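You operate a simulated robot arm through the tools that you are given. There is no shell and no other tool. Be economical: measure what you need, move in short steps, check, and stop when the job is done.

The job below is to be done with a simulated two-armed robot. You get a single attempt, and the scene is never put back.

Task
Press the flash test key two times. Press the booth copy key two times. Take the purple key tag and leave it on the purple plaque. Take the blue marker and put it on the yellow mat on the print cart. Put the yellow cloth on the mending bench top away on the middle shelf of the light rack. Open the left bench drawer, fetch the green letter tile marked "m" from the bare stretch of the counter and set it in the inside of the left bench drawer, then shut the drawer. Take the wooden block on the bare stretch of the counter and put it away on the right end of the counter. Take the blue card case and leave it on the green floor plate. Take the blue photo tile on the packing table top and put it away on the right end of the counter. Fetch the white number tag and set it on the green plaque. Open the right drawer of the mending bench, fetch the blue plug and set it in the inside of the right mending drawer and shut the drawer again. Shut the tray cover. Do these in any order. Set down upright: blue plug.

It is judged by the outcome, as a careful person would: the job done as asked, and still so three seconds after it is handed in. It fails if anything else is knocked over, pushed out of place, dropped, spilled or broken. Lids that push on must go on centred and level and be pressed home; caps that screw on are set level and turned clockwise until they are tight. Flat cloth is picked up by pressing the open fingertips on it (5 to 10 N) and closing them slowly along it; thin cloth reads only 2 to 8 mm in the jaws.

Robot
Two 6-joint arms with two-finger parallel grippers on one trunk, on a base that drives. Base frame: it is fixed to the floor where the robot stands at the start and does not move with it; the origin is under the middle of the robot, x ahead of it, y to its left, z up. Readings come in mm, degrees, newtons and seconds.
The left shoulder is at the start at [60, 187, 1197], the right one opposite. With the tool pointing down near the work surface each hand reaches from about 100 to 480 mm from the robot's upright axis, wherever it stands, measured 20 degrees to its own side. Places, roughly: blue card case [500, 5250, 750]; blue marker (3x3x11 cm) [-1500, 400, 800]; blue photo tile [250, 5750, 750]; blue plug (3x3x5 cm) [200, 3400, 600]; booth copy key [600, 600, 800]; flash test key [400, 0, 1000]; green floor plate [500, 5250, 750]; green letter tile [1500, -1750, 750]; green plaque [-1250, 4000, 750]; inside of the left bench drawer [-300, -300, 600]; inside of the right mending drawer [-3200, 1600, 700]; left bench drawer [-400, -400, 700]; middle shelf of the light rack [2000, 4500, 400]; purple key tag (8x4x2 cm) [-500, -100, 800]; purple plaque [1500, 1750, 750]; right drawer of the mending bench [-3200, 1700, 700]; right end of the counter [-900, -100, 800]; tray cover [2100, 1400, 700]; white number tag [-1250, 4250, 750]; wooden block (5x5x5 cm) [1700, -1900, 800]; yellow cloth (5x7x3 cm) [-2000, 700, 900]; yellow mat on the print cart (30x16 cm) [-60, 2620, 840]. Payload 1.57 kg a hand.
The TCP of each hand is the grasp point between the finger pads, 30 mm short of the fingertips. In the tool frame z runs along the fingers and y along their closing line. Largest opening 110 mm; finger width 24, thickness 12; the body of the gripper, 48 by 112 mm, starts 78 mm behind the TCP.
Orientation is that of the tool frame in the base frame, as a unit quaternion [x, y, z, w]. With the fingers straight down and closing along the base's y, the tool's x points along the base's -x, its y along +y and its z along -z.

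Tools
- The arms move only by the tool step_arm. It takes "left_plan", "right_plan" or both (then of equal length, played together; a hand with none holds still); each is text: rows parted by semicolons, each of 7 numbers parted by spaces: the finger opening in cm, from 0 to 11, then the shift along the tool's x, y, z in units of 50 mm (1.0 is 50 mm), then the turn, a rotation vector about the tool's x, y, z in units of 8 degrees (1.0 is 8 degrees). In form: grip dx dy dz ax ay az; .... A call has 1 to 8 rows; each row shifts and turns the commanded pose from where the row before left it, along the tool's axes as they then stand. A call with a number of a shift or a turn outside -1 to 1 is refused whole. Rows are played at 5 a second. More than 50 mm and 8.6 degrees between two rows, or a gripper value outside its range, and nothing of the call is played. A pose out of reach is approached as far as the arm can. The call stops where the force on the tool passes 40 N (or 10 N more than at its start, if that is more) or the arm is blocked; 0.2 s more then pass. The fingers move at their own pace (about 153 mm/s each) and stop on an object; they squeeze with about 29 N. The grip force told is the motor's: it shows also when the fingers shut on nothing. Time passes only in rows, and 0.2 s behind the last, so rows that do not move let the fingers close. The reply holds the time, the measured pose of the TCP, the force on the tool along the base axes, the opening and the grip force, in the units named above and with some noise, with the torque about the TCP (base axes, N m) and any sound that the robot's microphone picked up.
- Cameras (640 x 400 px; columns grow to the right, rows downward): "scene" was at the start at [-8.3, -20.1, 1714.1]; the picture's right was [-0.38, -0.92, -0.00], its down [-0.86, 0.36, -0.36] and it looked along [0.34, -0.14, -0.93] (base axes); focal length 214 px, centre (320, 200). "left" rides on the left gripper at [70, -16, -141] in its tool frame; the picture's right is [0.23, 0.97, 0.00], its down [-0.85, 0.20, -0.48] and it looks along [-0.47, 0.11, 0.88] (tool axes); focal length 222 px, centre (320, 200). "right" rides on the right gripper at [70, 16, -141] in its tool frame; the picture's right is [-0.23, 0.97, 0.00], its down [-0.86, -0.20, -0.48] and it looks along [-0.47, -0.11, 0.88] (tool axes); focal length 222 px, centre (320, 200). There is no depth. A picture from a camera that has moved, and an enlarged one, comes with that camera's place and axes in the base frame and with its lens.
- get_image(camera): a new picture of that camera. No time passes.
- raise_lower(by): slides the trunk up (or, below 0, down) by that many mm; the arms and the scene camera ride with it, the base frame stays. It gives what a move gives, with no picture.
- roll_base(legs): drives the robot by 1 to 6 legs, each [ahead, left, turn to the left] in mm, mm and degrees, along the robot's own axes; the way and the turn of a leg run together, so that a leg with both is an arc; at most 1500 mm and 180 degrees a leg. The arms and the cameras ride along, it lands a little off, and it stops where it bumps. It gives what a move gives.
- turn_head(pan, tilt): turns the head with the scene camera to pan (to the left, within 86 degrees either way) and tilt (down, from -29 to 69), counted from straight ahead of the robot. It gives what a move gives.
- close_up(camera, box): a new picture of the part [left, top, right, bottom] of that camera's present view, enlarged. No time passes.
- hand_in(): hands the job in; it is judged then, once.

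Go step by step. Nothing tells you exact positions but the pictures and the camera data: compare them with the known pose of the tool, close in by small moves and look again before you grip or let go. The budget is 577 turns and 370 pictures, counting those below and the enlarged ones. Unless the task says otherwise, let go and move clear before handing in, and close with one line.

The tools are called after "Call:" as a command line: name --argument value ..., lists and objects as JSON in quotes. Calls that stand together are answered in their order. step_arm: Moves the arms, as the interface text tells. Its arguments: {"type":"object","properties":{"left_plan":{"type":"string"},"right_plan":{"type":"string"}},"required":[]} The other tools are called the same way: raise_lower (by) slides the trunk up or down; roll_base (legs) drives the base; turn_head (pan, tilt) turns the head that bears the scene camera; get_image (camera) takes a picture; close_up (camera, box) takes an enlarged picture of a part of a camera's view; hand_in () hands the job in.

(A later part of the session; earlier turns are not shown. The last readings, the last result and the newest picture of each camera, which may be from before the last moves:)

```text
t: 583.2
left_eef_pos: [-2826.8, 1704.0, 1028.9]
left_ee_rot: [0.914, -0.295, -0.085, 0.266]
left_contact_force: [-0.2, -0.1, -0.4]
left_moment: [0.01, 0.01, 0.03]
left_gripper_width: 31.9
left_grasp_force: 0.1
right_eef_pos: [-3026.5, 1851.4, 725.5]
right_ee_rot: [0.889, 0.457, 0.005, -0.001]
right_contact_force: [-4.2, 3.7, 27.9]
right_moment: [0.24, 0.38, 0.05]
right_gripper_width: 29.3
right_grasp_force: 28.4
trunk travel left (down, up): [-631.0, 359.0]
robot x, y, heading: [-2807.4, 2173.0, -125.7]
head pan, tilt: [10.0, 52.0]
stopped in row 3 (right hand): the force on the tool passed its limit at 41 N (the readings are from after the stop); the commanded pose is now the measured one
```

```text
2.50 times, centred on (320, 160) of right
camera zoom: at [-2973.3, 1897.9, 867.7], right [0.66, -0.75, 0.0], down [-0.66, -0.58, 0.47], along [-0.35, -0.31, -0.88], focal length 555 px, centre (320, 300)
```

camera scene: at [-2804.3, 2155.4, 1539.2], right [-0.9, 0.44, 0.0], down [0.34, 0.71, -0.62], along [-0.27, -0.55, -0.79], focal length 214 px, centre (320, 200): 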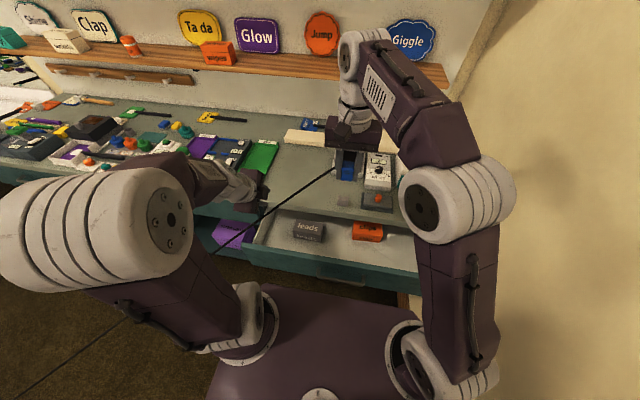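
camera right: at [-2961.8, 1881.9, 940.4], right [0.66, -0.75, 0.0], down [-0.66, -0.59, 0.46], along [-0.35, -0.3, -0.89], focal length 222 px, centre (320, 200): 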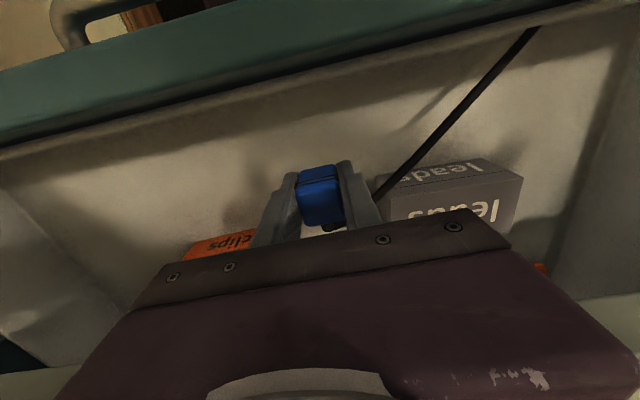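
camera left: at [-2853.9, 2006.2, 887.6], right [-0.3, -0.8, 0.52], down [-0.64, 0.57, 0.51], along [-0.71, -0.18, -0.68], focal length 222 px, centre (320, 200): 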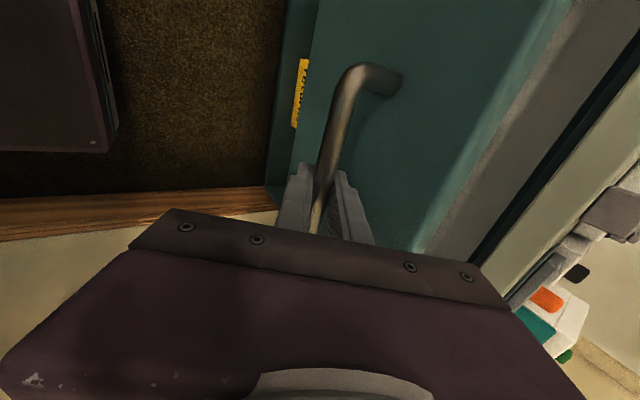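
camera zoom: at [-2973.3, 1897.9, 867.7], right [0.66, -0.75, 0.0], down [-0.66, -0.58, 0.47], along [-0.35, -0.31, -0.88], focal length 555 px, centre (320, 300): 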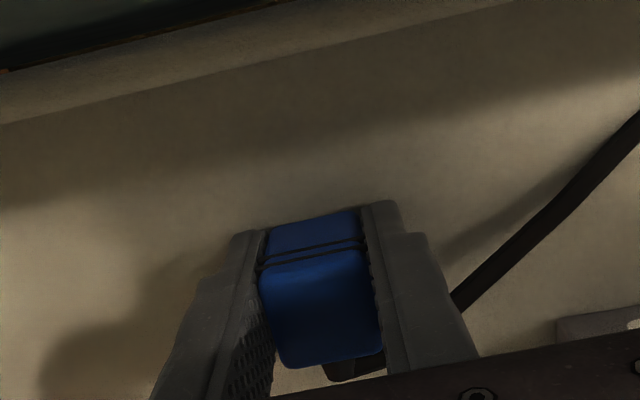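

The plug stands on the drawer floor. I ease off, open and rise straight up.

Call:
step_arm --right_plan "2 0 0 -0.03 0 0 0; 4.4 0 0 0 0 0 0; 4.4 0 0 0 0 0 0; 4.4 0 0 -0.5 0 0 0; 4.4 0 0 -0.8 0 0 0; 4.4 0 0 -1 0 0 0; 4.4 0 0 -1 0 0 0; 4.4 0 0 -1 0 0 0"

Call:
get_image --camera "right"

```text
t: 585.0
left_eef_pos: [-2826.3, 1703.3, 1028.4]
left_ee_rot: [0.914, -0.296, -0.086, 0.265]
left_contact_force: [0.1, 0.4, -0.2]
left_moment: [0.04, 0.04, 0.0]
left_gripper_width: 32.3
left_grasp_force: 0.1
right_eef_pos: [-3027.4, 1849.9, 941.9]
right_ee_rot: [0.889, 0.458, 0.006, -0.002]
right_contact_force: [-0.2, -0.2, -0.3]
right_moment: [0.01, -0.01, 0.0]
right_gripper_width: 43.9
right_grasp_force: 0.0
trunk travel left (down, up): [-631.0, 359.0]
robot x, y, heading: [-2805.8, 2172.5, -125.8]
head pan, tilt: [10.0, 52.0]
```

```text
94 pictures are left
camera right: at [-2975.3, 1896.7, 1082.7], right [0.66, -0.75, 0.0], down [-0.66, -0.58, 0.47], along [-0.35, -0.31, -0.88], focal length 222 px, centre (320, 200)
```

right: 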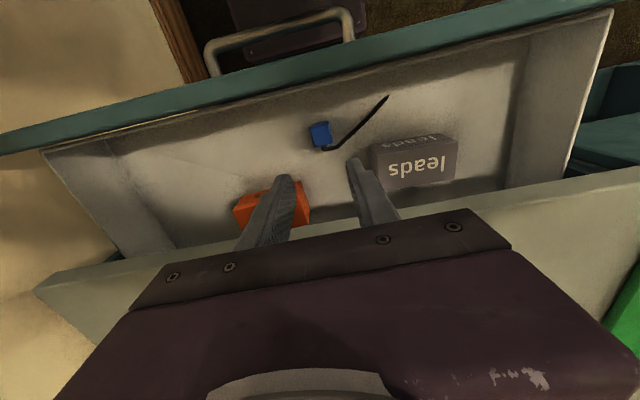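

The plug stands upright in the drawer. To shut it I raise the right hand, back off, and set the closed left fingers in front of the drawer face beside the handle.

Call:
step_arm --right_plan "4 0 0 -1 0 0 0; 4 0 0 -1 0 0 0; 4 0 0 -1 0 0 0; 4 0 0 -1 0 0 0; 4 0 0 0 0 0 0"

Call:
roll_base --legs '[[-165, 0, 0]]'

Call:
step_arm --left_plan "0 -0.9 0 0 0 0 0; 0 -0.9 0 0 0 0 0; 0 -0.9 0 0 0 0 0; 0 -0.5 0 0 0 0 0; 0 0 0 0 0 0 0" --right_plan "4 0 0 -1 0 0 0; 4 0 0 -1 0 0 0; 4 0 0 0 0 0 0; 4 0 0 0 0 0 0; 4 0 0 0 0 0 0"

Call:
raise_lower --by -235

Call:
get_image --camera "left"

Call:
get_image --camera "scene"

```text
t: 586.2
left_eef_pos: [-2827.1, 1703.4, 1027.9]
left_ee_rot: [0.914, -0.295, -0.086, 0.264]
left_contact_force: [0.2, -0.6, -0.4]
left_moment: [0.01, 0.03, 0.0]
left_gripper_width: 31.8
left_grasp_force: 0.0
right_eef_pos: [-3029.2, 1846.5, 1141.4]
right_ee_rot: [0.889, 0.458, 0.007, -0.003]
right_contact_force: [0.3, -0.7, 0.5]
right_moment: [0.0, 0.0, 0.01]
right_gripper_width: 39.8
right_grasp_force: 0.0
trunk travel left (down, up): [-631.0, 359.0]
robot x, y, heading: [-2806.5, 2169.6, -125.7]
head pan, tilt: [10.0, 52.0]
```

```text
t: 587.6
left_eef_pos: [-2729.8, 1836.9, 1028.4]
left_ee_rot: [0.914, -0.295, -0.085, 0.265]
left_contact_force: [-0.8, -0.1, -0.7]
left_moment: [-0.04, -0.02, -0.02]
left_gripper_width: 32.1
left_grasp_force: 0.1
right_eef_pos: [-2934.0, 1979.8, 1140.4]
right_ee_rot: [0.889, 0.458, 0.007, -0.003]
right_contact_force: [-0.4, 0.2, -0.4]
right_moment: [0.03, -0.01, -0.02]
right_gripper_width: 40.0
right_grasp_force: 0.0
trunk travel left (down, up): [-631.0, 359.0]
robot x, y, heading: [-2709.9, 2303.4, -125.7]
head pan, tilt: [10.0, 52.0]
```

```text
t: 588.8
left_eef_pos: [-2859.5, 1930.8, 1028.3]
left_ee_rot: [0.914, -0.295, -0.086, 0.265]
left_contact_force: [-0.3, -0.2, 0.9]
left_moment: [-0.03, 0.01, 0.02]
left_gripper_width: 0.4
left_grasp_force: 22.2
right_eef_pos: [-2932.7, 1987.8, 1228.3]
right_ee_rot: [0.889, 0.458, 0.006, -0.001]
right_contact_force: [-0.5, 1.3, -0.5]
right_moment: [0.02, -0.02, 0.01]
right_gripper_width: 40.1
right_grasp_force: 0.1
right hand out of reach, approached as far as the arm can: row 2
trunk travel left (down, up): [-631.0, 359.0]
robot x, y, heading: [-2711.2, 2305.2, -126.1]
head pan, tilt: [10.0, 52.0]
```

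```text
t: 591.3
left_eef_pos: [-2859.7, 1930.5, 792.9]
left_ee_rot: [0.914, -0.295, -0.085, 0.265]
left_contact_force: [0.2, 0.8, 0.8]
left_moment: [0.02, 0.0, -0.01]
left_gripper_width: 0.1
left_grasp_force: 21.3
right_eef_pos: [-2932.8, 1987.4, 993.7]
right_ee_rot: [0.889, 0.458, 0.005, -0.001]
right_contact_force: [0.1, 0.6, 0.3]
right_moment: [-0.02, 0.0, -0.02]
right_gripper_width: 39.9
right_grasp_force: 0.0
trunk travel left (down, up): [-396.0, 594.0]
robot x, y, heading: [-2709.6, 2302.9, -125.6]
head pan, tilt: [10.0, 52.0]
```

```text
93 pictures are left
camera left: at [-2751.1, 1961.9, 903.2], right [-0.3, -0.8, 0.52], down [-0.64, 0.57, 0.51], along [-0.71, -0.18, -0.68], focal length 222 px, centre (320, 200)
```

left: 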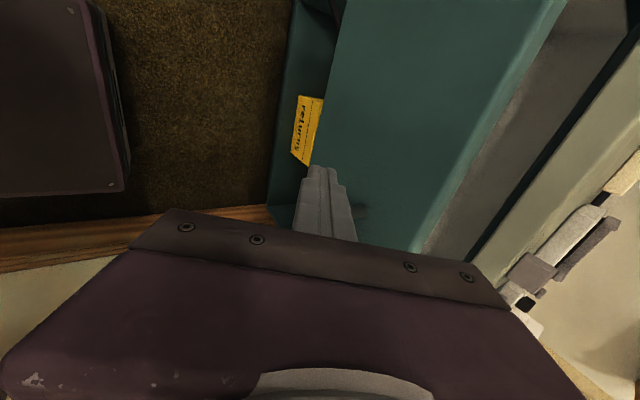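

```text
92 pictures are left
camera scene: at [-2707.2, 2287.8, 1304.2], right [-0.9, 0.44, 0.0], down [0.34, 0.71, -0.62], along [-0.27, -0.55, -0.79], focal length 214 px, centre (320, 200)
```

scene: 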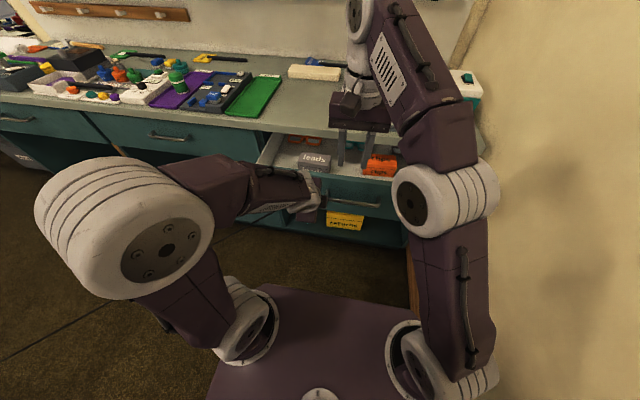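

The tips are just in front of the drawer face. I drive forward to push it.

Call:
roll_base --legs '[[200, 0, 0]]'

Call:
get_image --camera "scene"

Call:
get_image --camera "left"

```text
t: 592.9
left_eef_pos: [-2978.8, 1765.1, 792.2]
left_ee_rot: [0.914, -0.295, -0.086, 0.265]
left_contact_force: [0.5, 0.3, -0.9]
left_moment: [0.02, -0.02, 0.0]
left_gripper_width: 0.1
left_grasp_force: 21.7
right_eef_pos: [-3052.3, 1825.2, 991.8]
right_ee_rot: [0.889, 0.458, 0.006, -0.002]
right_contact_force: [-0.3, 0.0, 0.0]
right_moment: [0.03, -0.01, -0.02]
right_gripper_width: 40.0
right_grasp_force: 0.1
trunk travel left (down, up): [-396.0, 594.0]
robot x, y, heading: [-2827.5, 2144.4, -126.3]
head pan, tilt: [10.0, 52.0]
```

```text
91 pictures are left
camera scene: at [-2825.9, 2123.5, 1304.2], right [-0.9, 0.44, 0.0], down [0.34, 0.71, -0.61], along [-0.27, -0.55, -0.79], focal length 214 px, centre (320, 200)
```

scene: 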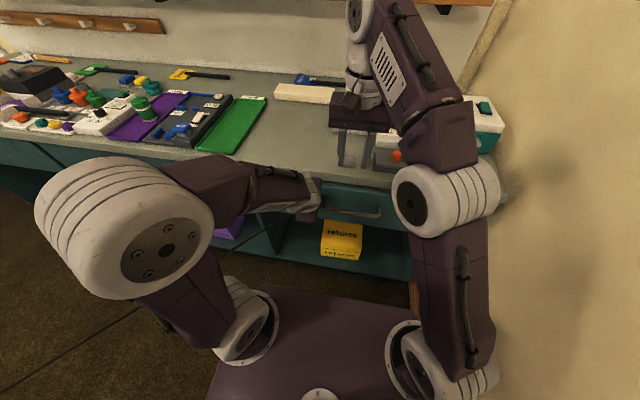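

```text
90 pictures are left
camera left: at [-2869.9, 1798.0, 902.8], right [-0.3, -0.8, 0.52], down [-0.64, 0.57, 0.51], along [-0.71, -0.18, -0.68], focal length 222 px, centre (320, 200)
```

left: 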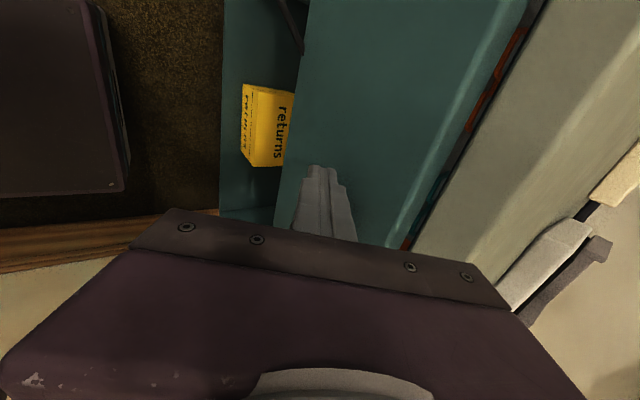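

Nearly shut. I push the rest with the arm.

Call:
step_arm --left_plan "0 0 0.25 0.15 0 0 0; 0 0 0.25 0.15 0 0 0; 0 0 0.17 0.1 0 0 0; 0 0 0.17 0.1 0 0 0; 0 0 0.1 0.06 0 0 0; 0 0 0 0 0 0 0"

Call:
get_image --camera "left"

```text
t: 593.8
left_eef_pos: [-2997.7, 1741.2, 793.8]
left_ee_rot: [0.915, -0.297, -0.081, 0.263]
left_contact_force: [11.2, 23.7, 17.9]
left_moment: [0.12, 0.05, -0.2]
left_gripper_width: 0.0
left_grasp_force: 21.4
right_eef_pos: [-3048.6, 1829.2, 995.6]
right_ee_rot: [0.889, 0.458, 0.004, 0.001]
right_contact_force: [-0.5, -0.3, 0.2]
right_moment: [-0.01, 0.01, 0.01]
right_gripper_width: 39.9
right_grasp_force: 0.0
trunk travel left (down, up): [-396.0, 594.0]
robot x, y, heading: [-2824.3, 2142.5, -126.1]
head pan, tilt: [10.0, 52.0]
stopped in row 4 (left hand): the force on the tool passed its limit at 50 N (the readings are from after the stop); the commanded pose is now the measured one
```

```text
89 pictures are left
camera left: at [-2888.7, 1772.7, 905.1], right [-0.3, -0.8, 0.52], down [-0.65, 0.57, 0.51], along [-0.7, -0.18, -0.69], focal length 222 px, centre (320, 200)
```

left: 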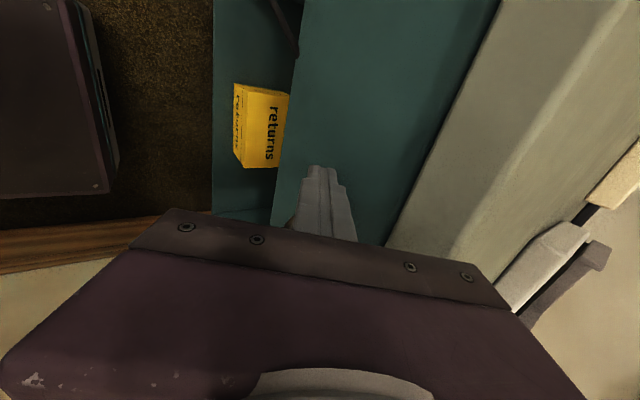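

Call:
step_arm --left_plan "0 0 0.1 0.06 0 0 0; 0 0 0.1 0.06 0 0 0; 0 0 0 0 0 0 0"

Call:
close_up --camera "scene" --box '[230, 150, 430, 270]'

```text
t: 594.0
left_eef_pos: [-2996.7, 1741.8, 792.2]
left_ee_rot: [0.915, -0.296, -0.08, 0.262]
left_contact_force: [12.8, 20.8, 21.0]
left_moment: [0.07, 0.13, -0.18]
left_gripper_width: 0.1
left_grasp_force: 21.2
right_eef_pos: [-3048.5, 1830.5, 996.7]
right_ee_rot: [0.889, 0.458, 0.004, 0.001]
right_contact_force: [0.5, -1.2, 0.8]
right_moment: [0.0, -0.02, 0.03]
right_gripper_width: 40.2
right_grasp_force: 0.0
trunk travel left (down, up): [-396.0, 594.0]
robot x, y, heading: [-2824.3, 2144.3, -125.8]
head pan, tilt: [10.0, 52.0]
stopped in row 1 (left hand): the force on the tool passed its limit at 44 N (the readings are from after the stop); the commanded pose is now the measured one
```

```text
3.20 times, centred on (330, 210) of scene
camera zoom: at [-2821.1, 2131.7, 1304.5], right [-0.9, 0.44, 0.0], down [0.34, 0.71, -0.62], along [-0.27, -0.56, -0.78], focal length 686 px, centre (288, 168)
```

zoom: 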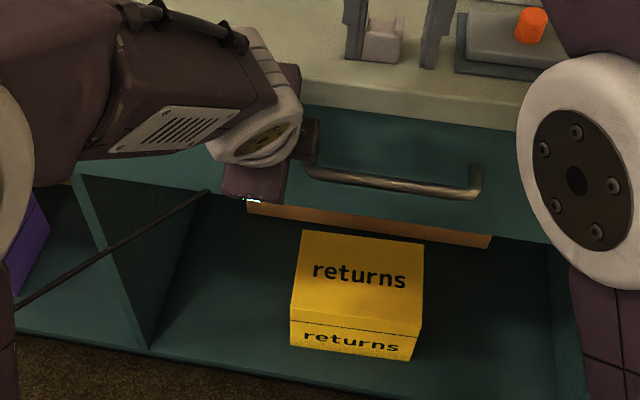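

I back the left hand away and check that the drawer is flush.

Call:
roll_base --legs '[[-200, 0, 0]]'

Call:
raise_lower --by 300

Call:
step_arm --left_plan "3 0.9 0 0 0 0 0; 3 0.9 0 0 0 0 0; 3 0.9 0 0 0 0 0; 3 0.9 0 0 0 0 0; 3 0.9 0 0 0 0 0; 3 0 0 0 0 0 0"

Call:
get_image --camera "scene"

```text
t: 595.6
left_eef_pos: [-2882.1, 1899.2, 789.5]
left_ee_rot: [0.916, -0.296, -0.08, 0.259]
left_contact_force: [-0.7, -0.8, -0.6]
left_moment: [-0.03, -0.01, -0.01]
left_gripper_width: 0.1
left_grasp_force: 21.0
right_eef_pos: [-2934.3, 1987.6, 994.1]
right_ee_rot: [0.889, 0.458, 0.005, 0.0]
right_contact_force: [-0.6, 0.5, 0.0]
right_moment: [0.0, 0.01, 0.01]
right_gripper_width: 39.9
right_grasp_force: 0.2
trunk travel left (down, up): [-396.0, 594.0]
robot x, y, heading: [-2709.0, 2305.2, -126.1]
head pan, tilt: [10.0, 52.0]
```

```text
t: 598.6
left_eef_pos: [-2881.8, 1898.8, 1089.6]
left_ee_rot: [0.916, -0.296, -0.08, 0.26]
left_contact_force: [0.2, -0.1, 1.0]
left_moment: [-0.03, 0.02, -0.03]
left_gripper_width: 0.0
left_grasp_force: 20.9
right_eef_pos: [-2934.6, 1987.3, 1294.0]
right_ee_rot: [0.889, 0.458, 0.006, -0.001]
right_contact_force: [-0.1, 0.4, 0.6]
right_moment: [-0.01, -0.01, 0.01]
right_gripper_width: 40.0
right_grasp_force: 0.1
trunk travel left (down, up): [-696.0, 294.0]
robot x, y, heading: [-2712.2, 2306.9, -126.0]
head pan, tilt: [10.0, 52.0]
```

```text
t: 600.0
left_eef_pos: [-2698.1, 1768.6, 1091.4]
left_ee_rot: [0.916, -0.296, -0.079, 0.259]
left_contact_force: [-0.3, 1.2, -0.6]
left_moment: [0.01, 0.01, -0.02]
left_gripper_width: 30.0
left_grasp_force: 0.0
right_eef_pos: [-2934.8, 1986.9, 1294.6]
right_ee_rot: [0.889, 0.457, 0.005, 0.0]
right_contact_force: [-0.1, 0.4, 0.4]
right_moment: [-0.03, -0.04, 0.03]
right_gripper_width: 40.1
right_grasp_force: 0.1
trunk travel left (down, up): [-696.0, 294.0]
robot x, y, heading: [-2714.5, 2302.5, -125.8]
head pan, tilt: [10.0, 52.0]
```

```text
87 pictures are left
camera scene: at [-2709.0, 2287.5, 1604.2], right [-0.9, 0.43, 0.0], down [0.34, 0.71, -0.62], along [-0.27, -0.55, -0.79], focal length 214 px, centre (320, 200)
```

scene: 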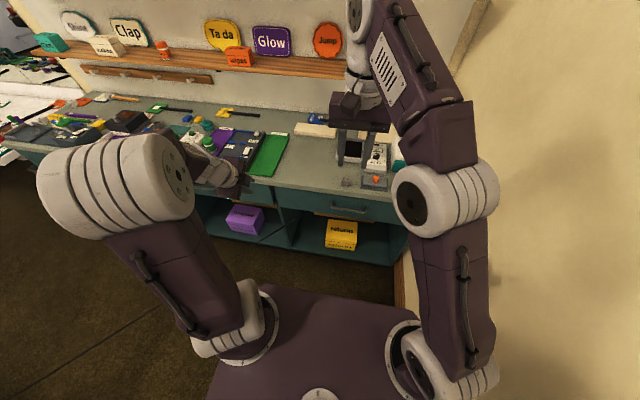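

Call:
close_up --camera "scene" --box '[220, 150, 420, 270]'

```text
3.20 times, centred on (320, 210) of scene
camera zoom: at [-2709.0, 2287.5, 1604.2], right [-0.9, 0.43, 0.0], down [0.34, 0.71, -0.62], along [-0.27, -0.55, -0.79], focal length 686 px, centre (320, 168)
```

zoom: 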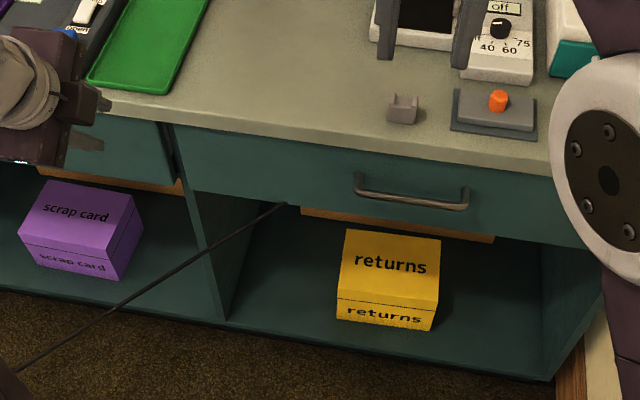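

The handle is back at its original position: the drawer is shut. Next the yellow cloth on the mending bench near (−2000, 700); I straighten the left hand and drive left along the bench.

Call:
step_arm --left_plan "3 0 0 0 0.95 0 0; 3 0 0 0 0.95 0 0; 3 0 0 0 0.95 0 0; 3 0 0 0 0.8 0 0; 3 0 -1 0 0 0 0; 3 0 0 0 0 0 0"

Call:
roll_base --legs '[[190, 0, 0], [0, 1500, 0]]'

Call:
turn_head --pan 0 --tilt 48

Call:
get_image --camera "scene"

```text
t: 601.4
left_eef_pos: [-2669.4, 1805.5, 1089.3]
left_ee_rot: [0.952, -0.307, -0.003, 0.02]
left_contact_force: [-0.7, 0.4, 0.4]
left_moment: [0.04, 0.0, 0.05]
left_gripper_width: 30.2
left_grasp_force: 0.1
right_eef_pos: [-2935.0, 1985.9, 1292.6]
right_ee_rot: [0.889, 0.458, 0.006, -0.001]
right_contact_force: [1.1, 0.7, -0.9]
right_moment: [0.01, -0.01, 0.01]
right_gripper_width: 40.2
right_grasp_force: 0.1
trunk travel left (down, up): [-696.0, 294.0]
robot x, y, heading: [-2713.3, 2305.0, -126.0]
head pan, tilt: [10.0, 52.0]
```

```text
t: 610.0
left_eef_pos: [-1563.1, 772.0, 1089.8]
left_ee_rot: [0.952, -0.306, -0.002, 0.021]
left_contact_force: [-0.4, -1.3, -0.1]
left_moment: [-0.02, -0.02, -0.02]
left_gripper_width: 30.0
left_grasp_force: 0.1
right_eef_pos: [-1828.1, 952.7, 1294.4]
right_ee_rot: [0.889, 0.457, 0.006, -0.001]
right_contact_force: [-0.4, 0.1, 0.2]
right_moment: [0.02, -0.03, 0.01]
right_gripper_width: 40.2
right_grasp_force: 0.0
trunk travel left (down, up): [-696.0, 294.0]
robot x, y, heading: [-1601.3, 1272.1, -126.1]
head pan, tilt: [10.0, 52.0]
```

```text
t: 610.8
left_eef_pos: [-1562.2, 773.0, 1088.1]
left_ee_rot: [0.951, -0.307, -0.004, 0.02]
left_contact_force: [0.0, 0.1, 0.7]
left_moment: [-0.03, 0.0, -0.02]
left_gripper_width: 30.3
left_grasp_force: 0.0
right_eef_pos: [-1827.3, 953.0, 1292.3]
right_ee_rot: [0.889, 0.458, 0.005, -0.001]
right_contact_force: [0.0, 0.2, 0.2]
right_moment: [-0.03, 0.0, 0.02]
right_gripper_width: 39.8
right_grasp_force: 0.1
trunk travel left (down, up): [-696.0, 294.0]
robot x, y, heading: [-1607.6, 1269.3, -126.1]
head pan, tilt: [0.0, 48.0]
```

```text
85 pictures are left
camera scene: at [-1614.5, 1256.1, 1609.5], right [-0.81, 0.58, 0.0], down [0.43, 0.6, -0.67], along [-0.39, -0.54, -0.74], focal length 214 px, centre (320, 200)
```

scene: 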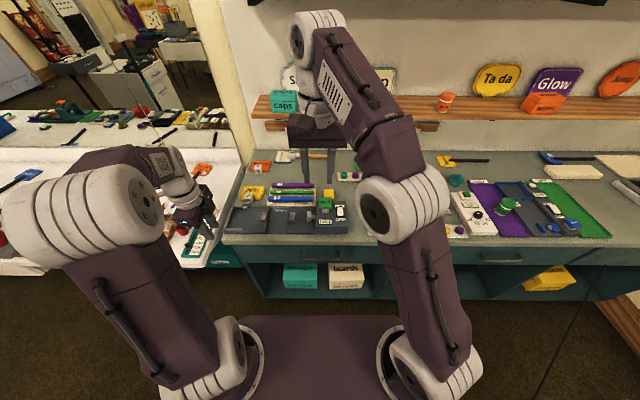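

Call:
close_up --camera "scene" --box '[220, 130, 380, 250]'

Call:
close_up --camera "scene" --box '[420, 130, 560, 250]'

```text
3.33 times, centred on (300, 190) of scene
camera zoom: at [-1614.5, 1256.1, 1609.5], right [-0.81, 0.58, 0.0], down [0.43, 0.6, -0.67], along [-0.39, -0.54, -0.74], focal length 715 px, centre (387, 233)
```

zoom: 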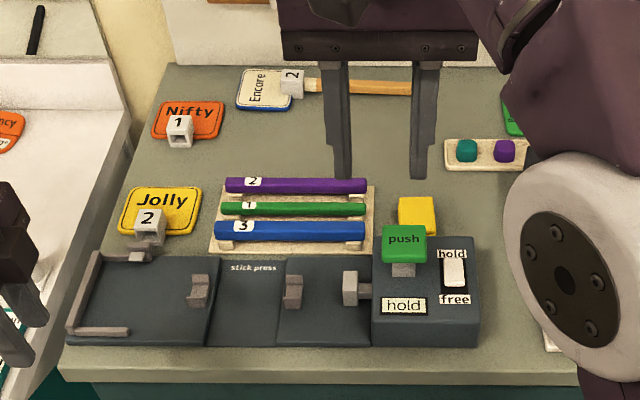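

```text
3.33 times, centred on (490, 190) of scene
camera zoom: at [-1614.5, 1256.1, 1609.5], right [-0.81, 0.58, 0.0], down [0.43, 0.6, -0.67], along [-0.39, -0.54, -0.74], focal length 715 px, centre (-247, 233)
```

zoom: 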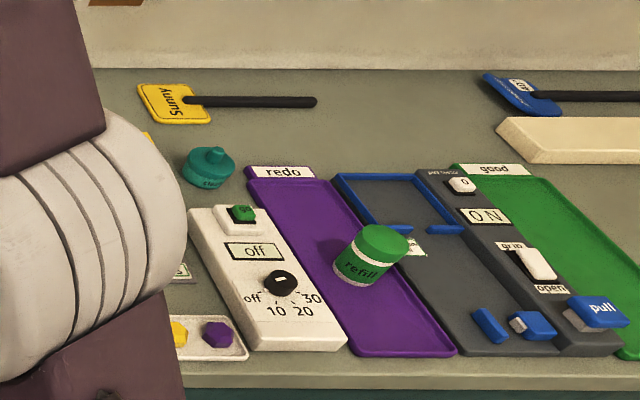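

The yellow folded cloth is at about (−2047, 728), just behind the green "push" press. I drive closer with the right hand over it.

Call:
roll_base --legs '[[0, 70, 0], [240, 0, 0]]'

Call:
step_arm --right_plan "6.6 -0.6 -0.75 0 0 0 0; 6.6 -0.6 -0.75 0 0 0 0; 6.6 0 -0.6 0 0 0 0; 6.6 0 0 1 0 0 0; 6.6 0 0 1 0 0 0; 6.6 0 0 1 0 0 0; 6.6 0 0 0 0 0 0"

Call:
get_image --camera "right"

Call:
get_image --camera "scene"

```text
t: 613.1
left_eef_pos: [-1643.4, 540.3, 1089.3]
left_ee_rot: [0.952, -0.305, -0.004, 0.02]
left_contact_force: [-0.3, 0.3, 0.7]
left_moment: [-0.02, 0.04, 0.04]
left_gripper_width: 29.8
left_grasp_force: 0.1
right_eef_pos: [-1908.5, 717.9, 1293.6]
right_ee_rot: [0.888, 0.459, 0.005, -0.002]
right_contact_force: [-0.6, 0.0, -0.3]
right_moment: [0.02, -0.03, 0.02]
right_gripper_width: 39.9
right_grasp_force: 0.1
trunk travel left (down, up): [-696.0, 294.0]
robot x, y, heading: [-1684.3, 1033.4, -125.6]
head pan, tilt: [0.0, 48.0]
```

```text
t: 614.7
left_eef_pos: [-1644.8, 539.0, 1090.2]
left_ee_rot: [0.952, -0.305, -0.003, 0.02]
left_contact_force: [-0.4, -0.2, 0.3]
left_moment: [-0.02, -0.01, 0.03]
left_gripper_width: 29.8
left_grasp_force: 0.0
right_eef_pos: [-2026.3, 740.6, 1130.6]
right_ee_rot: [0.888, 0.459, 0.005, 0.0]
right_contact_force: [0.1, -0.8, -0.7]
right_moment: [0.0, 0.01, -0.04]
right_gripper_width: 65.8
right_grasp_force: 0.0
right hand out of reach, approached as far as the arm can: row 1, 2
trunk travel left (down, up): [-696.0, 294.0]
robot x, y, heading: [-1686.2, 1034.4, -125.6]
head pan, tilt: [0.0, 48.0]
```

```text
82 pictures are left
camera right: at [-1973.9, 786.3, 1271.7], right [0.66, -0.75, 0.0], down [-0.66, -0.59, 0.47], along [-0.35, -0.31, -0.88], focal length 222 px, centre (320, 200)
```

right: 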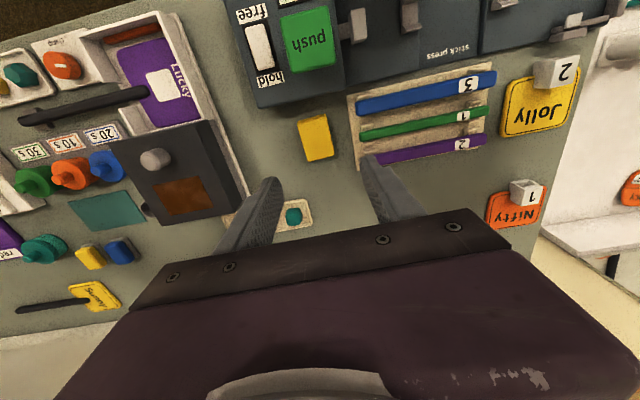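

```text
81 pictures are left
camera scene: at [-1697.0, 1022.3, 1609.6], right [-0.81, 0.58, 0.0], down [0.43, 0.6, -0.67], along [-0.39, -0.54, -0.74], focal length 214 px, centre (320, 200)
```

scene: 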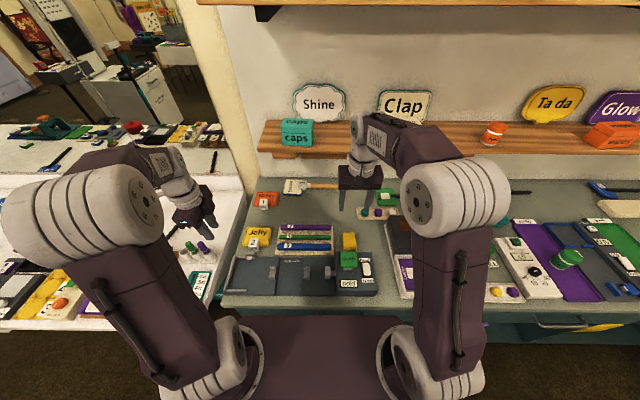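

The cloth lies at about (−2042, 738), 50 mm wide between the fingers' sides. I centre, align and descend.

Call:
step_arm --right_plan "6.2 -0.23 -0.23 0 0 0 -0.5; 6.2 0 0 1 0 0 0; 6.2 0 0 1 0 0 0; 6.2 0 0 1 0 0 0; 6.2 0 0 0.4 0 0 0; 6.2 0 0 0 0 0 0"

Call:
close_up --camera "right" --box '[200, 70, 440, 230]'

Call:
close_up --camera "scene" --box '[290, 190, 410, 290]'

```text
t: 616.1
left_eef_pos: [-1644.7, 537.8, 1089.4]
left_ee_rot: [0.952, -0.305, -0.003, 0.02]
left_contact_force: [0.0, -0.3, -0.1]
left_moment: [-0.03, -0.01, 0.02]
left_gripper_width: 30.0
left_grasp_force: 0.1
right_eef_pos: [-2039.8, 737.7, 961.0]
right_ee_rot: [0.872, 0.49, 0.006, 0.0]
right_contact_force: [0.5, 0.9, 0.4]
right_moment: [0.0, 0.0, -0.01]
right_gripper_width: 62.1
right_grasp_force: 0.1
trunk travel left (down, up): [-696.0, 294.0]
robot x, y, heading: [-1683.1, 1038.1, -125.6]
head pan, tilt: [0.0, 48.0]
```

```text
2.50 times, centred on (320, 150) of right
camera zoom: at [-1991.6, 787.5, 1102.5], right [0.71, -0.7, 0.0], down [-0.62, -0.63, 0.47], along [-0.33, -0.34, -0.88], focal length 555 px, centre (320, 325)
```

zoom: 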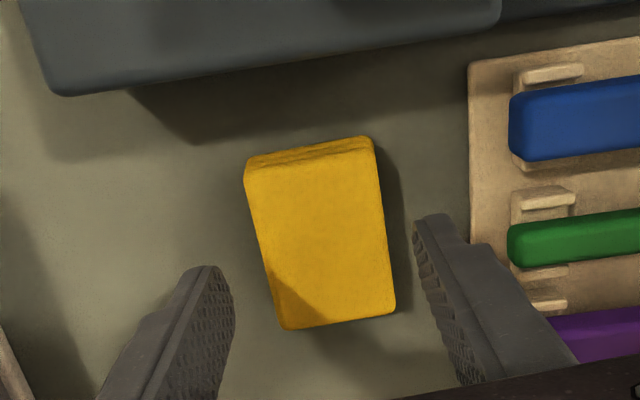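

```text
4.00 times, centred on (350, 240) of scene
camera zoom: at [-1697.3, 1022.2, 1609.6], right [-0.81, 0.58, 0.0], down [0.43, 0.6, -0.67], along [-0.39, -0.54, -0.74], focal length 858 px, centre (200, 40)
```

zoom: 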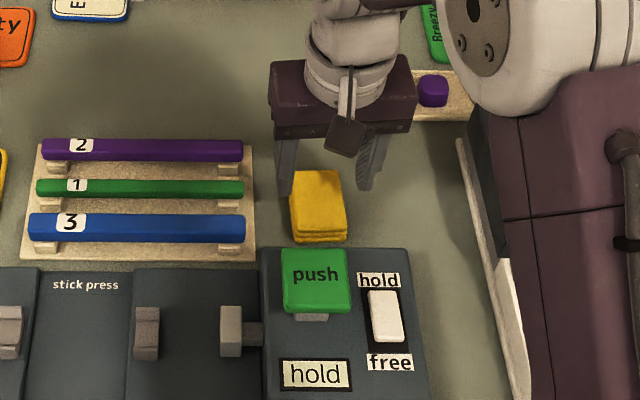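

Call:
step_arm --right_plan "6.2 0 0 0.5 0 0 0; 6.2 0 0 0.35 0 0 0; 6.2 0 0 0 0 0 0"

Call:
close_up --camera "right" --box '[200, 70, 440, 230]'

```text
t: 616.9
left_eef_pos: [-1643.8, 537.7, 1090.4]
left_ee_rot: [0.952, -0.305, -0.003, 0.02]
left_contact_force: [-0.1, 0.0, 0.0]
left_moment: [0.0, 0.0, -0.01]
left_gripper_width: 29.9
left_grasp_force: 0.0
right_eef_pos: [-2039.3, 737.9, 918.1]
right_ee_rot: [0.872, 0.49, 0.006, 0.0]
right_contact_force: [0.0, 0.0, 0.5]
right_moment: [0.01, 0.01, -0.02]
right_gripper_width: 62.2
right_grasp_force: 0.1
trunk travel left (down, up): [-696.0, 294.0]
robot x, y, heading: [-1687.3, 1036.4, -125.5]
head pan, tilt: [0.0, 48.0]
```

```text
2.50 times, centred on (320, 150) of right
camera zoom: at [-1990.8, 787.6, 1060.2], right [0.71, -0.7, 0.0], down [-0.62, -0.63, 0.47], along [-0.33, -0.34, -0.88], focal length 555 px, centre (320, 325)
```

zoom: 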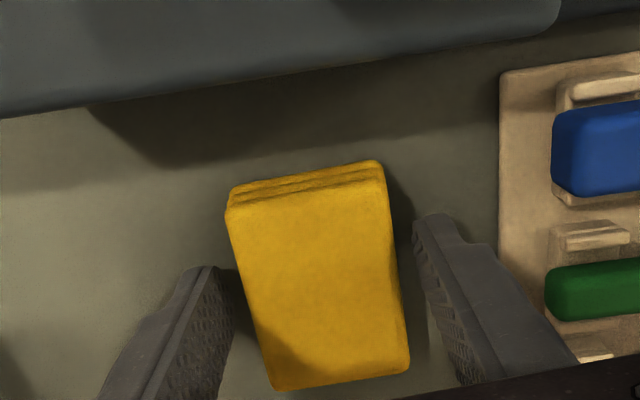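

Call:
step_arm --right_plan "6.2 0 0 0.16 0 0 0; 6.2 0 0 0.1 0 0 0; 6.2 0 0 0 0 0 0"

```text
t: 617.8
left_eef_pos: [-1641.9, 541.1, 1090.7]
left_ee_rot: [0.952, -0.305, -0.005, 0.021]
left_contact_force: [1.0, 0.2, -0.5]
left_moment: [0.0, -0.01, 0.0]
left_gripper_width: 30.1
left_grasp_force: 0.1
right_eef_pos: [-2039.4, 737.2, 908.9]
right_ee_rot: [0.872, 0.49, 0.001, 0.002]
right_contact_force: [3.3, 6.5, 22.5]
right_moment: [0.79, 0.5, -0.21]
right_gripper_width: 61.9
right_grasp_force: 0.3
trunk travel left (down, up): [-696.0, 294.0]
robot x, y, heading: [-1685.8, 1035.4, -125.5]
head pan, tilt: [0.0, 48.0]
stopped in row 3 (right hand): the force on the tool passed its limit at 43 N (the readings are from after the stop); the commanded pose is now the measured one
```

Tips on the bench (z≈879). I rise 3 mm and close slowly on the folded cloth.

Call:
step_arm --right_plan "6.2 0 0 -0.08 0 0 0; 5.2 0 0 0 0 0 0; 4.6 0 0 0 0 0 0; 4 0 0 0 0 0 0; 3 0 0 0 0 0 0; 2 0 0 0 0 0 0; 2 0 0 0 0 0 0"

Call:
close_up --camera "right" --box '[200, 70, 440, 230]'

```text
t: 619.4
left_eef_pos: [-1643.6, 538.7, 1090.2]
left_ee_rot: [0.952, -0.305, -0.003, 0.021]
left_contact_force: [0.2, 0.0, 1.2]
left_moment: [0.03, 0.02, 0.02]
left_gripper_width: 29.9
left_grasp_force: 0.0
right_eef_pos: [-2040.9, 734.7, 910.7]
right_ee_rot: [0.872, 0.49, 0.003, 0.001]
right_contact_force: [-1.6, 0.7, 0.5]
right_moment: [0.02, 0.01, -0.01]
right_gripper_width: 49.3
right_grasp_force: 29.2
trunk travel left (down, up): [-696.0, 294.0]
robot x, y, heading: [-1688.3, 1035.6, -125.7]
head pan, tilt: [0.0, 48.0]
```

```text
2.50 times, centred on (320, 150) of right
camera zoom: at [-1991.9, 786.3, 1052.7], right [0.71, -0.7, 0.0], down [-0.62, -0.63, 0.47], along [-0.33, -0.34, -0.88], focal length 555 px, centre (320, 325)
```

zoom: 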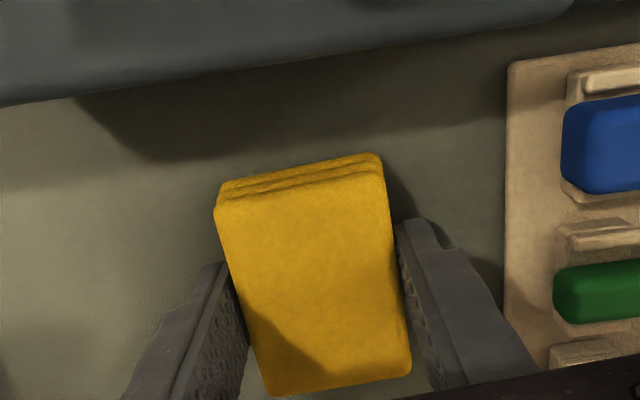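

The cloth is held (49 mm). I lift it, raise the trunk and begin the drive to the light rack.

Call:
step_arm --right_plan "2 0 0 -0.6 0 0 0; 2 0 0 -1 0 0 0; 2 0 0 -1 0 0 0; 2 0 0 -1 0 0 0; 2 1 0 0 0 0 0; 2 1 0 0 0 0 0; 2 0 0 0 0 0 0"

Call:
roll_base --legs '[[-250, 0, 0], [-17, 775, 0]]'

Call:
raise_lower --by 250

Call:
get_image --camera "right"

```text
t: 621.0
left_eef_pos: [-1645.2, 536.8, 1089.2]
left_ee_rot: [0.952, -0.305, -0.003, 0.019]
left_contact_force: [0.0, -0.2, 0.2]
left_moment: [0.01, -0.01, -0.01]
left_gripper_width: 29.9
left_grasp_force: 0.0
right_eef_pos: [-1990.6, 819.4, 1091.9]
right_ee_rot: [0.872, 0.49, 0.003, 0.001]
right_contact_force: [-0.4, -0.2, 0.0]
right_moment: [-0.01, 0.03, -0.01]
right_gripper_width: 49.0
right_grasp_force: 29.0
trunk travel left (down, up): [-696.0, 294.0]
robot x, y, heading: [-1685.1, 1037.9, -125.4]
head pan, tilt: [0.0, 48.0]
```

```text
t: 626.6
left_eef_pos: [-851.8, 302.4, 1089.1]
left_ee_rot: [0.952, -0.304, -0.003, 0.021]
left_contact_force: [1.0, -0.7, 0.4]
left_moment: [-0.03, -0.01, -0.01]
left_gripper_width: 29.8
left_grasp_force: 0.1
right_eef_pos: [-1196.3, 583.6, 1091.5]
right_ee_rot: [0.871, 0.492, 0.003, 0.002]
right_contact_force: [-0.3, -0.1, -0.2]
right_moment: [-0.04, 0.01, -0.04]
right_gripper_width: 48.8
right_grasp_force: 29.3
trunk travel left (down, up): [-696.0, 294.0]
robot x, y, heading: [-894.9, 798.8, -125.4]
head pan, tilt: [0.0, 48.0]
```

```text
t: 629.2
left_eef_pos: [-851.8, 302.0, 1339.5]
left_ee_rot: [0.952, -0.305, -0.003, 0.02]
left_contact_force: [-0.4, 0.0, -0.4]
left_moment: [0.02, -0.01, 0.03]
left_gripper_width: 29.8
left_grasp_force: 0.1
right_eef_pos: [-1195.9, 584.6, 1341.9]
right_ee_rot: [0.871, 0.491, 0.003, 0.002]
right_contact_force: [0.5, -0.7, -0.7]
right_moment: [0.0, 0.02, -0.02]
right_gripper_width: 48.8
right_grasp_force: 29.6
trunk travel left (down, up): [-946.0, 44.0]
robot x, y, heading: [-891.9, 798.4, -125.5]
head pan, tilt: [0.0, 48.0]
```

```text
76 pictures are left
camera right: at [-1148.0, 635.1, 1483.6], right [0.72, -0.7, 0.0], down [-0.62, -0.63, 0.47], along [-0.33, -0.34, -0.88], focal length 222 px, centre (320, 200)
```

right: 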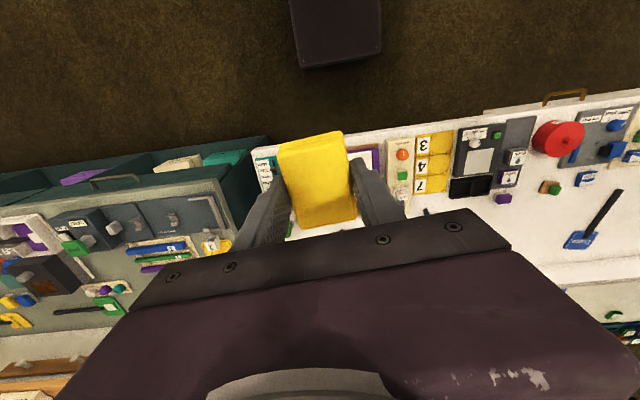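

Call:
roll_base --legs '[[0, 0, 179.8], [745, -440, 0], [877, 322, 0]]'

Call:
turn_head --pan 0 --tilt 40

Call:
get_image --camera "scene"

```text
t: 645.6
left_eef_pos: [113.8, 2542.6, 1341.1]
left_ee_rot: [0.305, 0.952, 0.021, 0.004]
left_contact_force: [0.6, -0.7, 0.2]
left_moment: [-0.01, 0.0, -0.01]
left_gripper_width: 30.1
left_grasp_force: 0.2
right_eef_pos: [459.6, 2260.8, 1343.5]
right_ee_rot: [-0.492, 0.871, 0.001, -0.002]
right_contact_force: [-0.4, 0.3, 0.1]
right_moment: [0.05, 0.0, 0.03]
right_gripper_width: 48.8
right_grasp_force: 29.2
trunk travel left (down, up): [-946.0, 44.0]
robot x, y, heading: [155.7, 2048.4, 54.5]
head pan, tilt: [0.0, 48.0]
```

```text
t: 646.3
left_eef_pos: [114.3, 2543.4, 1339.5]
left_ee_rot: [0.304, 0.952, 0.02, 0.003]
left_contact_force: [0.3, -0.7, -0.1]
left_moment: [0.0, -0.04, -0.01]
left_gripper_width: 30.1
left_grasp_force: 0.0
right_eef_pos: [459.6, 2260.4, 1342.8]
right_ee_rot: [-0.491, 0.871, 0.001, -0.002]
right_contact_force: [0.0, -1.0, 0.1]
right_moment: [0.0, 0.02, 0.0]
right_gripper_width: 48.8
right_grasp_force: 28.4
trunk travel left (down, up): [-946.0, 44.0]
robot x, y, heading: [156.2, 2045.8, 54.4]
head pan, tilt: [0.0, 40.0]
```

```text
75 pictures are left
camera scene: at [171.2, 2067.4, 1871.0], right [0.81, -0.58, 0.0], down [-0.37, -0.52, -0.77], along [0.45, 0.62, -0.64], focal length 214 px, centre (320, 200)
```

scene: 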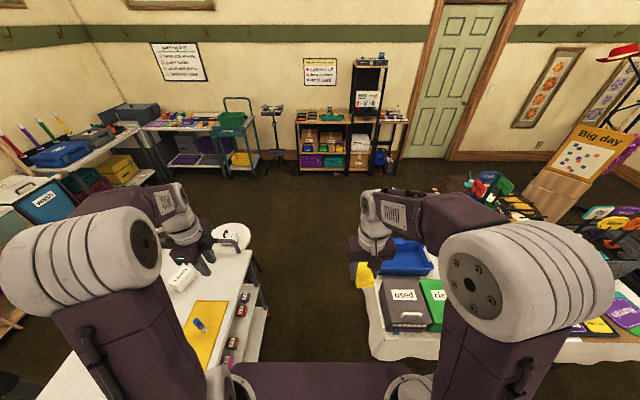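

The marker still stands. I drive on through the gap toward the rack.

Call:
roll_base --legs '[[1430, 110, 0]]'

Call:
turn_head --pan -12 --tilt 35

Call:
get_image --camera "scene"

```text
t: 653.5
left_eef_pos: [861.4, 3777.0, 1340.1]
left_ee_rot: [0.305, 0.952, 0.02, 0.003]
left_contact_force: [-0.5, -0.4, -0.5]
left_moment: [0.01, -0.03, -0.01]
left_gripper_width: 29.8
left_grasp_force: 0.1
right_eef_pos: [1206.6, 3493.7, 1342.3]
right_ee_rot: [-0.491, 0.871, 0.002, -0.002]
right_contact_force: [-0.3, 0.1, -0.1]
right_moment: [0.06, 0.0, -0.04]
right_gripper_width: 48.7
right_grasp_force: 28.7
trunk travel left (down, up): [-946.0, 44.0]
robot x, y, heading: [902.5, 3277.2, 54.2]
head pan, tilt: [0.0, 40.0]
```

```text
t: 654.2
left_eef_pos: [861.9, 3776.8, 1340.7]
left_ee_rot: [0.305, 0.952, 0.019, 0.002]
left_contact_force: [0.1, 0.0, -0.3]
left_moment: [0.0, 0.0, -0.02]
left_gripper_width: 29.8
left_grasp_force: 0.0
right_eef_pos: [1208.4, 3494.6, 1343.7]
right_ee_rot: [-0.49, 0.872, 0.001, -0.002]
right_contact_force: [0.6, 0.5, -0.6]
right_moment: [-0.02, -0.02, 0.02]
right_gripper_width: 48.8
right_grasp_force: 28.1
trunk travel left (down, up): [-946.0, 44.0]
robot x, y, heading: [904.8, 3277.2, 54.3]
head pan, tilt: [-12.0, 35.0]
```

```text
74 pictures are left
camera scene: at [934.4, 3291.3, 1878.5], right [0.67, -0.74, 0.0], down [-0.42, -0.39, -0.82], along [0.6, 0.55, -0.57], focal length 214 px, centre (320, 200)
```

scene: 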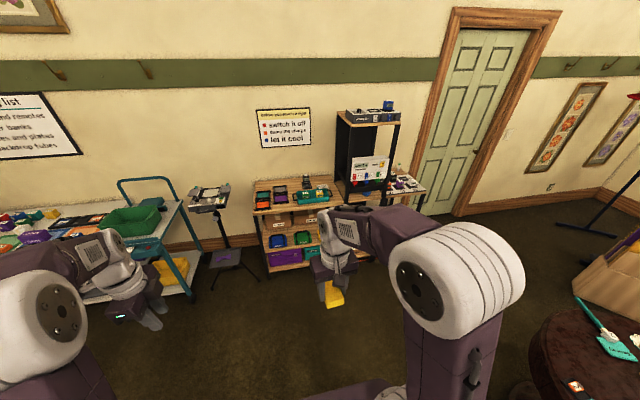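

Call:
close_up --camera "scene" --box '[235, 160, 435, 300]'

```text
2.86 times, centred on (335, 230) of scene
camera zoom: at [934.4, 3291.3, 1878.5], right [0.67, -0.74, 0.0], down [-0.42, -0.39, -0.82], along [0.6, 0.55, -0.57], focal length 613 px, centre (277, 114)
```

zoom: 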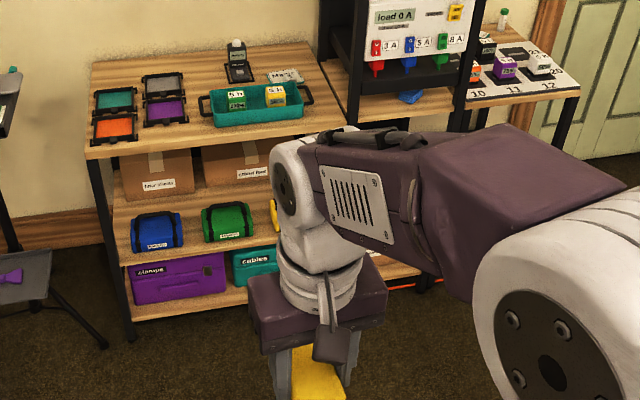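

Call:
roll_base --legs '[[560, -330, 0]]'

Call:
raise_lower --by -600

Call:
turn_head --pan 0 --tilt 38

Call:
get_image --camera "scene"

```text
t: 657.8
left_eef_pos: [1459.0, 4040.3, 1339.2]
left_ee_rot: [0.306, 0.952, 0.021, 0.004]
left_contact_force: [0.3, -0.7, 0.0]
left_moment: [0.03, -0.03, 0.0]
left_gripper_width: 29.9
left_grasp_force: 0.0
right_eef_pos: [1806.4, 3755.8, 1344.0]
right_ee_rot: [-0.49, 0.872, 0.001, -0.002]
right_contact_force: [-0.6, 0.9, -0.7]
right_moment: [0.0, 0.01, 0.02]
right_gripper_width: 48.9
right_grasp_force: 28.6
trunk travel left (down, up): [-946.0, 44.0]
robot x, y, heading: [1507.9, 3543.6, 54.0]
head pan, tilt: [-12.0, 35.0]
```

```text
refused: -600 is not a number from -400 to 400
```

```text
t: 658.6
left_eef_pos: [1460.9, 4040.1, 1340.1]
left_ee_rot: [0.306, 0.952, 0.02, 0.003]
left_contact_force: [0.2, -1.7, -0.3]
left_moment: [-0.03, 0.01, -0.02]
left_gripper_width: 30.2
left_grasp_force: 0.1
right_eef_pos: [1806.1, 3756.5, 1343.6]
right_ee_rot: [-0.49, 0.872, 0.001, -0.003]
right_contact_force: [-0.3, 0.5, 0.6]
right_moment: [-0.01, 0.01, 0.0]
right_gripper_width: 48.8
right_grasp_force: 28.7
trunk travel left (down, up): [-946.0, 44.0]
robot x, y, heading: [1500.8, 3539.2, 54.3]
head pan, tilt: [0.0, 38.0]
```

```text
72 pictures are left
camera scene: at [1518.1, 3565.7, 1874.0], right [0.81, -0.58, 0.0], down [-0.36, -0.5, -0.79], along [0.46, 0.64, -0.62], focal length 214 px, centre (320, 200)
```

scene: 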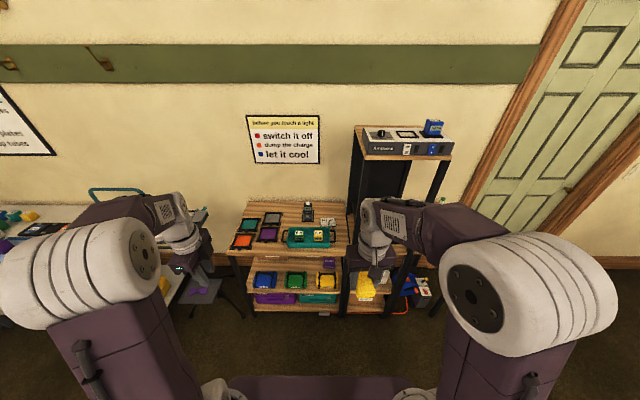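

Call:
raise_lower --by -400

Call:
raise_lower --by -250

Call:
turn_head --pan 0 --tilt 32

Call:
get_image --camera "scene"

```text
t: 662.4
left_eef_pos: [1461.6, 4040.7, 940.8]
left_ee_rot: [0.306, 0.952, 0.02, 0.003]
left_contact_force: [-0.3, 0.7, 0.3]
left_moment: [0.01, -0.02, 0.0]
left_gripper_width: 30.1
left_grasp_force: 0.1
right_eef_pos: [1806.8, 3757.8, 942.2]
right_ee_rot: [-0.489, 0.872, 0.001, -0.004]
right_contact_force: [-0.6, 0.0, -0.6]
right_moment: [0.04, 0.02, 0.0]
right_gripper_width: 48.6
right_grasp_force: 29.1
trunk travel left (down, up): [-546.0, 444.0]
robot x, y, heading: [1499.9, 3541.7, 54.1]
head pan, tilt: [0.0, 38.0]
```

```text
t: 665.0
left_eef_pos: [1461.5, 4039.8, 689.8]
left_ee_rot: [0.306, 0.952, 0.019, 0.003]
left_contact_force: [-0.8, 0.4, 1.1]
left_moment: [0.0, 0.0, 0.04]
left_gripper_width: 30.1
left_grasp_force: 0.1
right_eef_pos: [1807.3, 3757.3, 693.8]
right_ee_rot: [-0.49, 0.872, 0.001, -0.003]
right_contact_force: [0.0, 0.3, -0.4]
right_moment: [0.02, -0.01, 0.04]
right_gripper_width: 49.0
right_grasp_force: 29.4
trunk travel left (down, up): [-296.0, 694.0]
robot x, y, heading: [1506.7, 3542.1, 54.5]
head pan, tilt: [0.0, 38.0]
```

```text
t: 665.6
left_eef_pos: [1461.0, 4040.2, 689.4]
left_ee_rot: [0.306, 0.952, 0.02, 0.003]
left_contact_force: [0.3, 0.5, -0.3]
left_moment: [-0.01, 0.02, -0.02]
left_gripper_width: 29.9
left_grasp_force: 0.1
right_eef_pos: [1807.7, 3757.3, 693.0]
right_ee_rot: [-0.49, 0.872, 0.002, -0.003]
right_contact_force: [0.7, -0.5, -0.7]
right_moment: [0.02, 0.0, 0.01]
right_gripper_width: 48.8
right_grasp_force: 29.2
trunk travel left (down, up): [-296.0, 694.0]
robot x, y, heading: [1502.5, 3542.2, 54.5]
head pan, tilt: [0.0, 32.0]
```

```text
71 pictures are left
camera scene: at [1520.4, 3568.5, 1233.2], right [0.81, -0.58, 0.0], down [-0.31, -0.43, -0.85], along [0.49, 0.69, -0.53], focal length 214 px, centre (320, 200)
```

scene: 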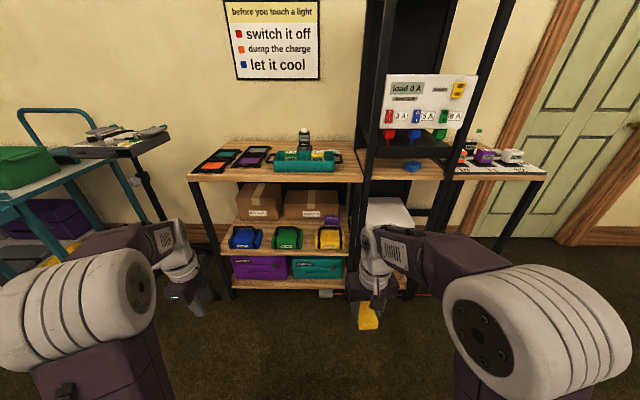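

Call:
close_up --camera "scene" --box '[180, 130, 420, 310]'

```text
2.22 times, centred on (300, 220) of scene
camera zoom: at [1520.4, 3568.5, 1233.2], right [0.81, -0.58, 0.0], down [-0.31, -0.43, -0.85], along [0.49, 0.69, -0.53], focal length 477 px, centre (364, 156)
```

zoom: 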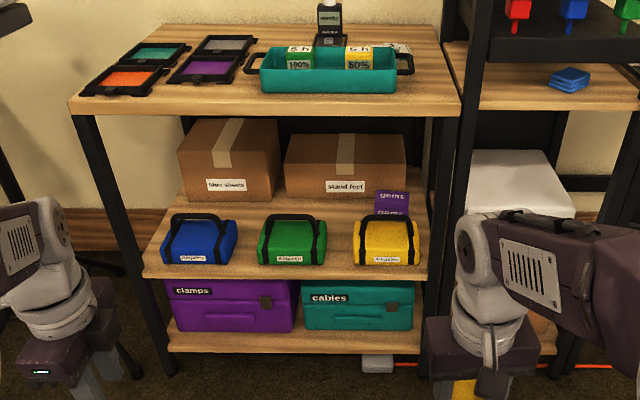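

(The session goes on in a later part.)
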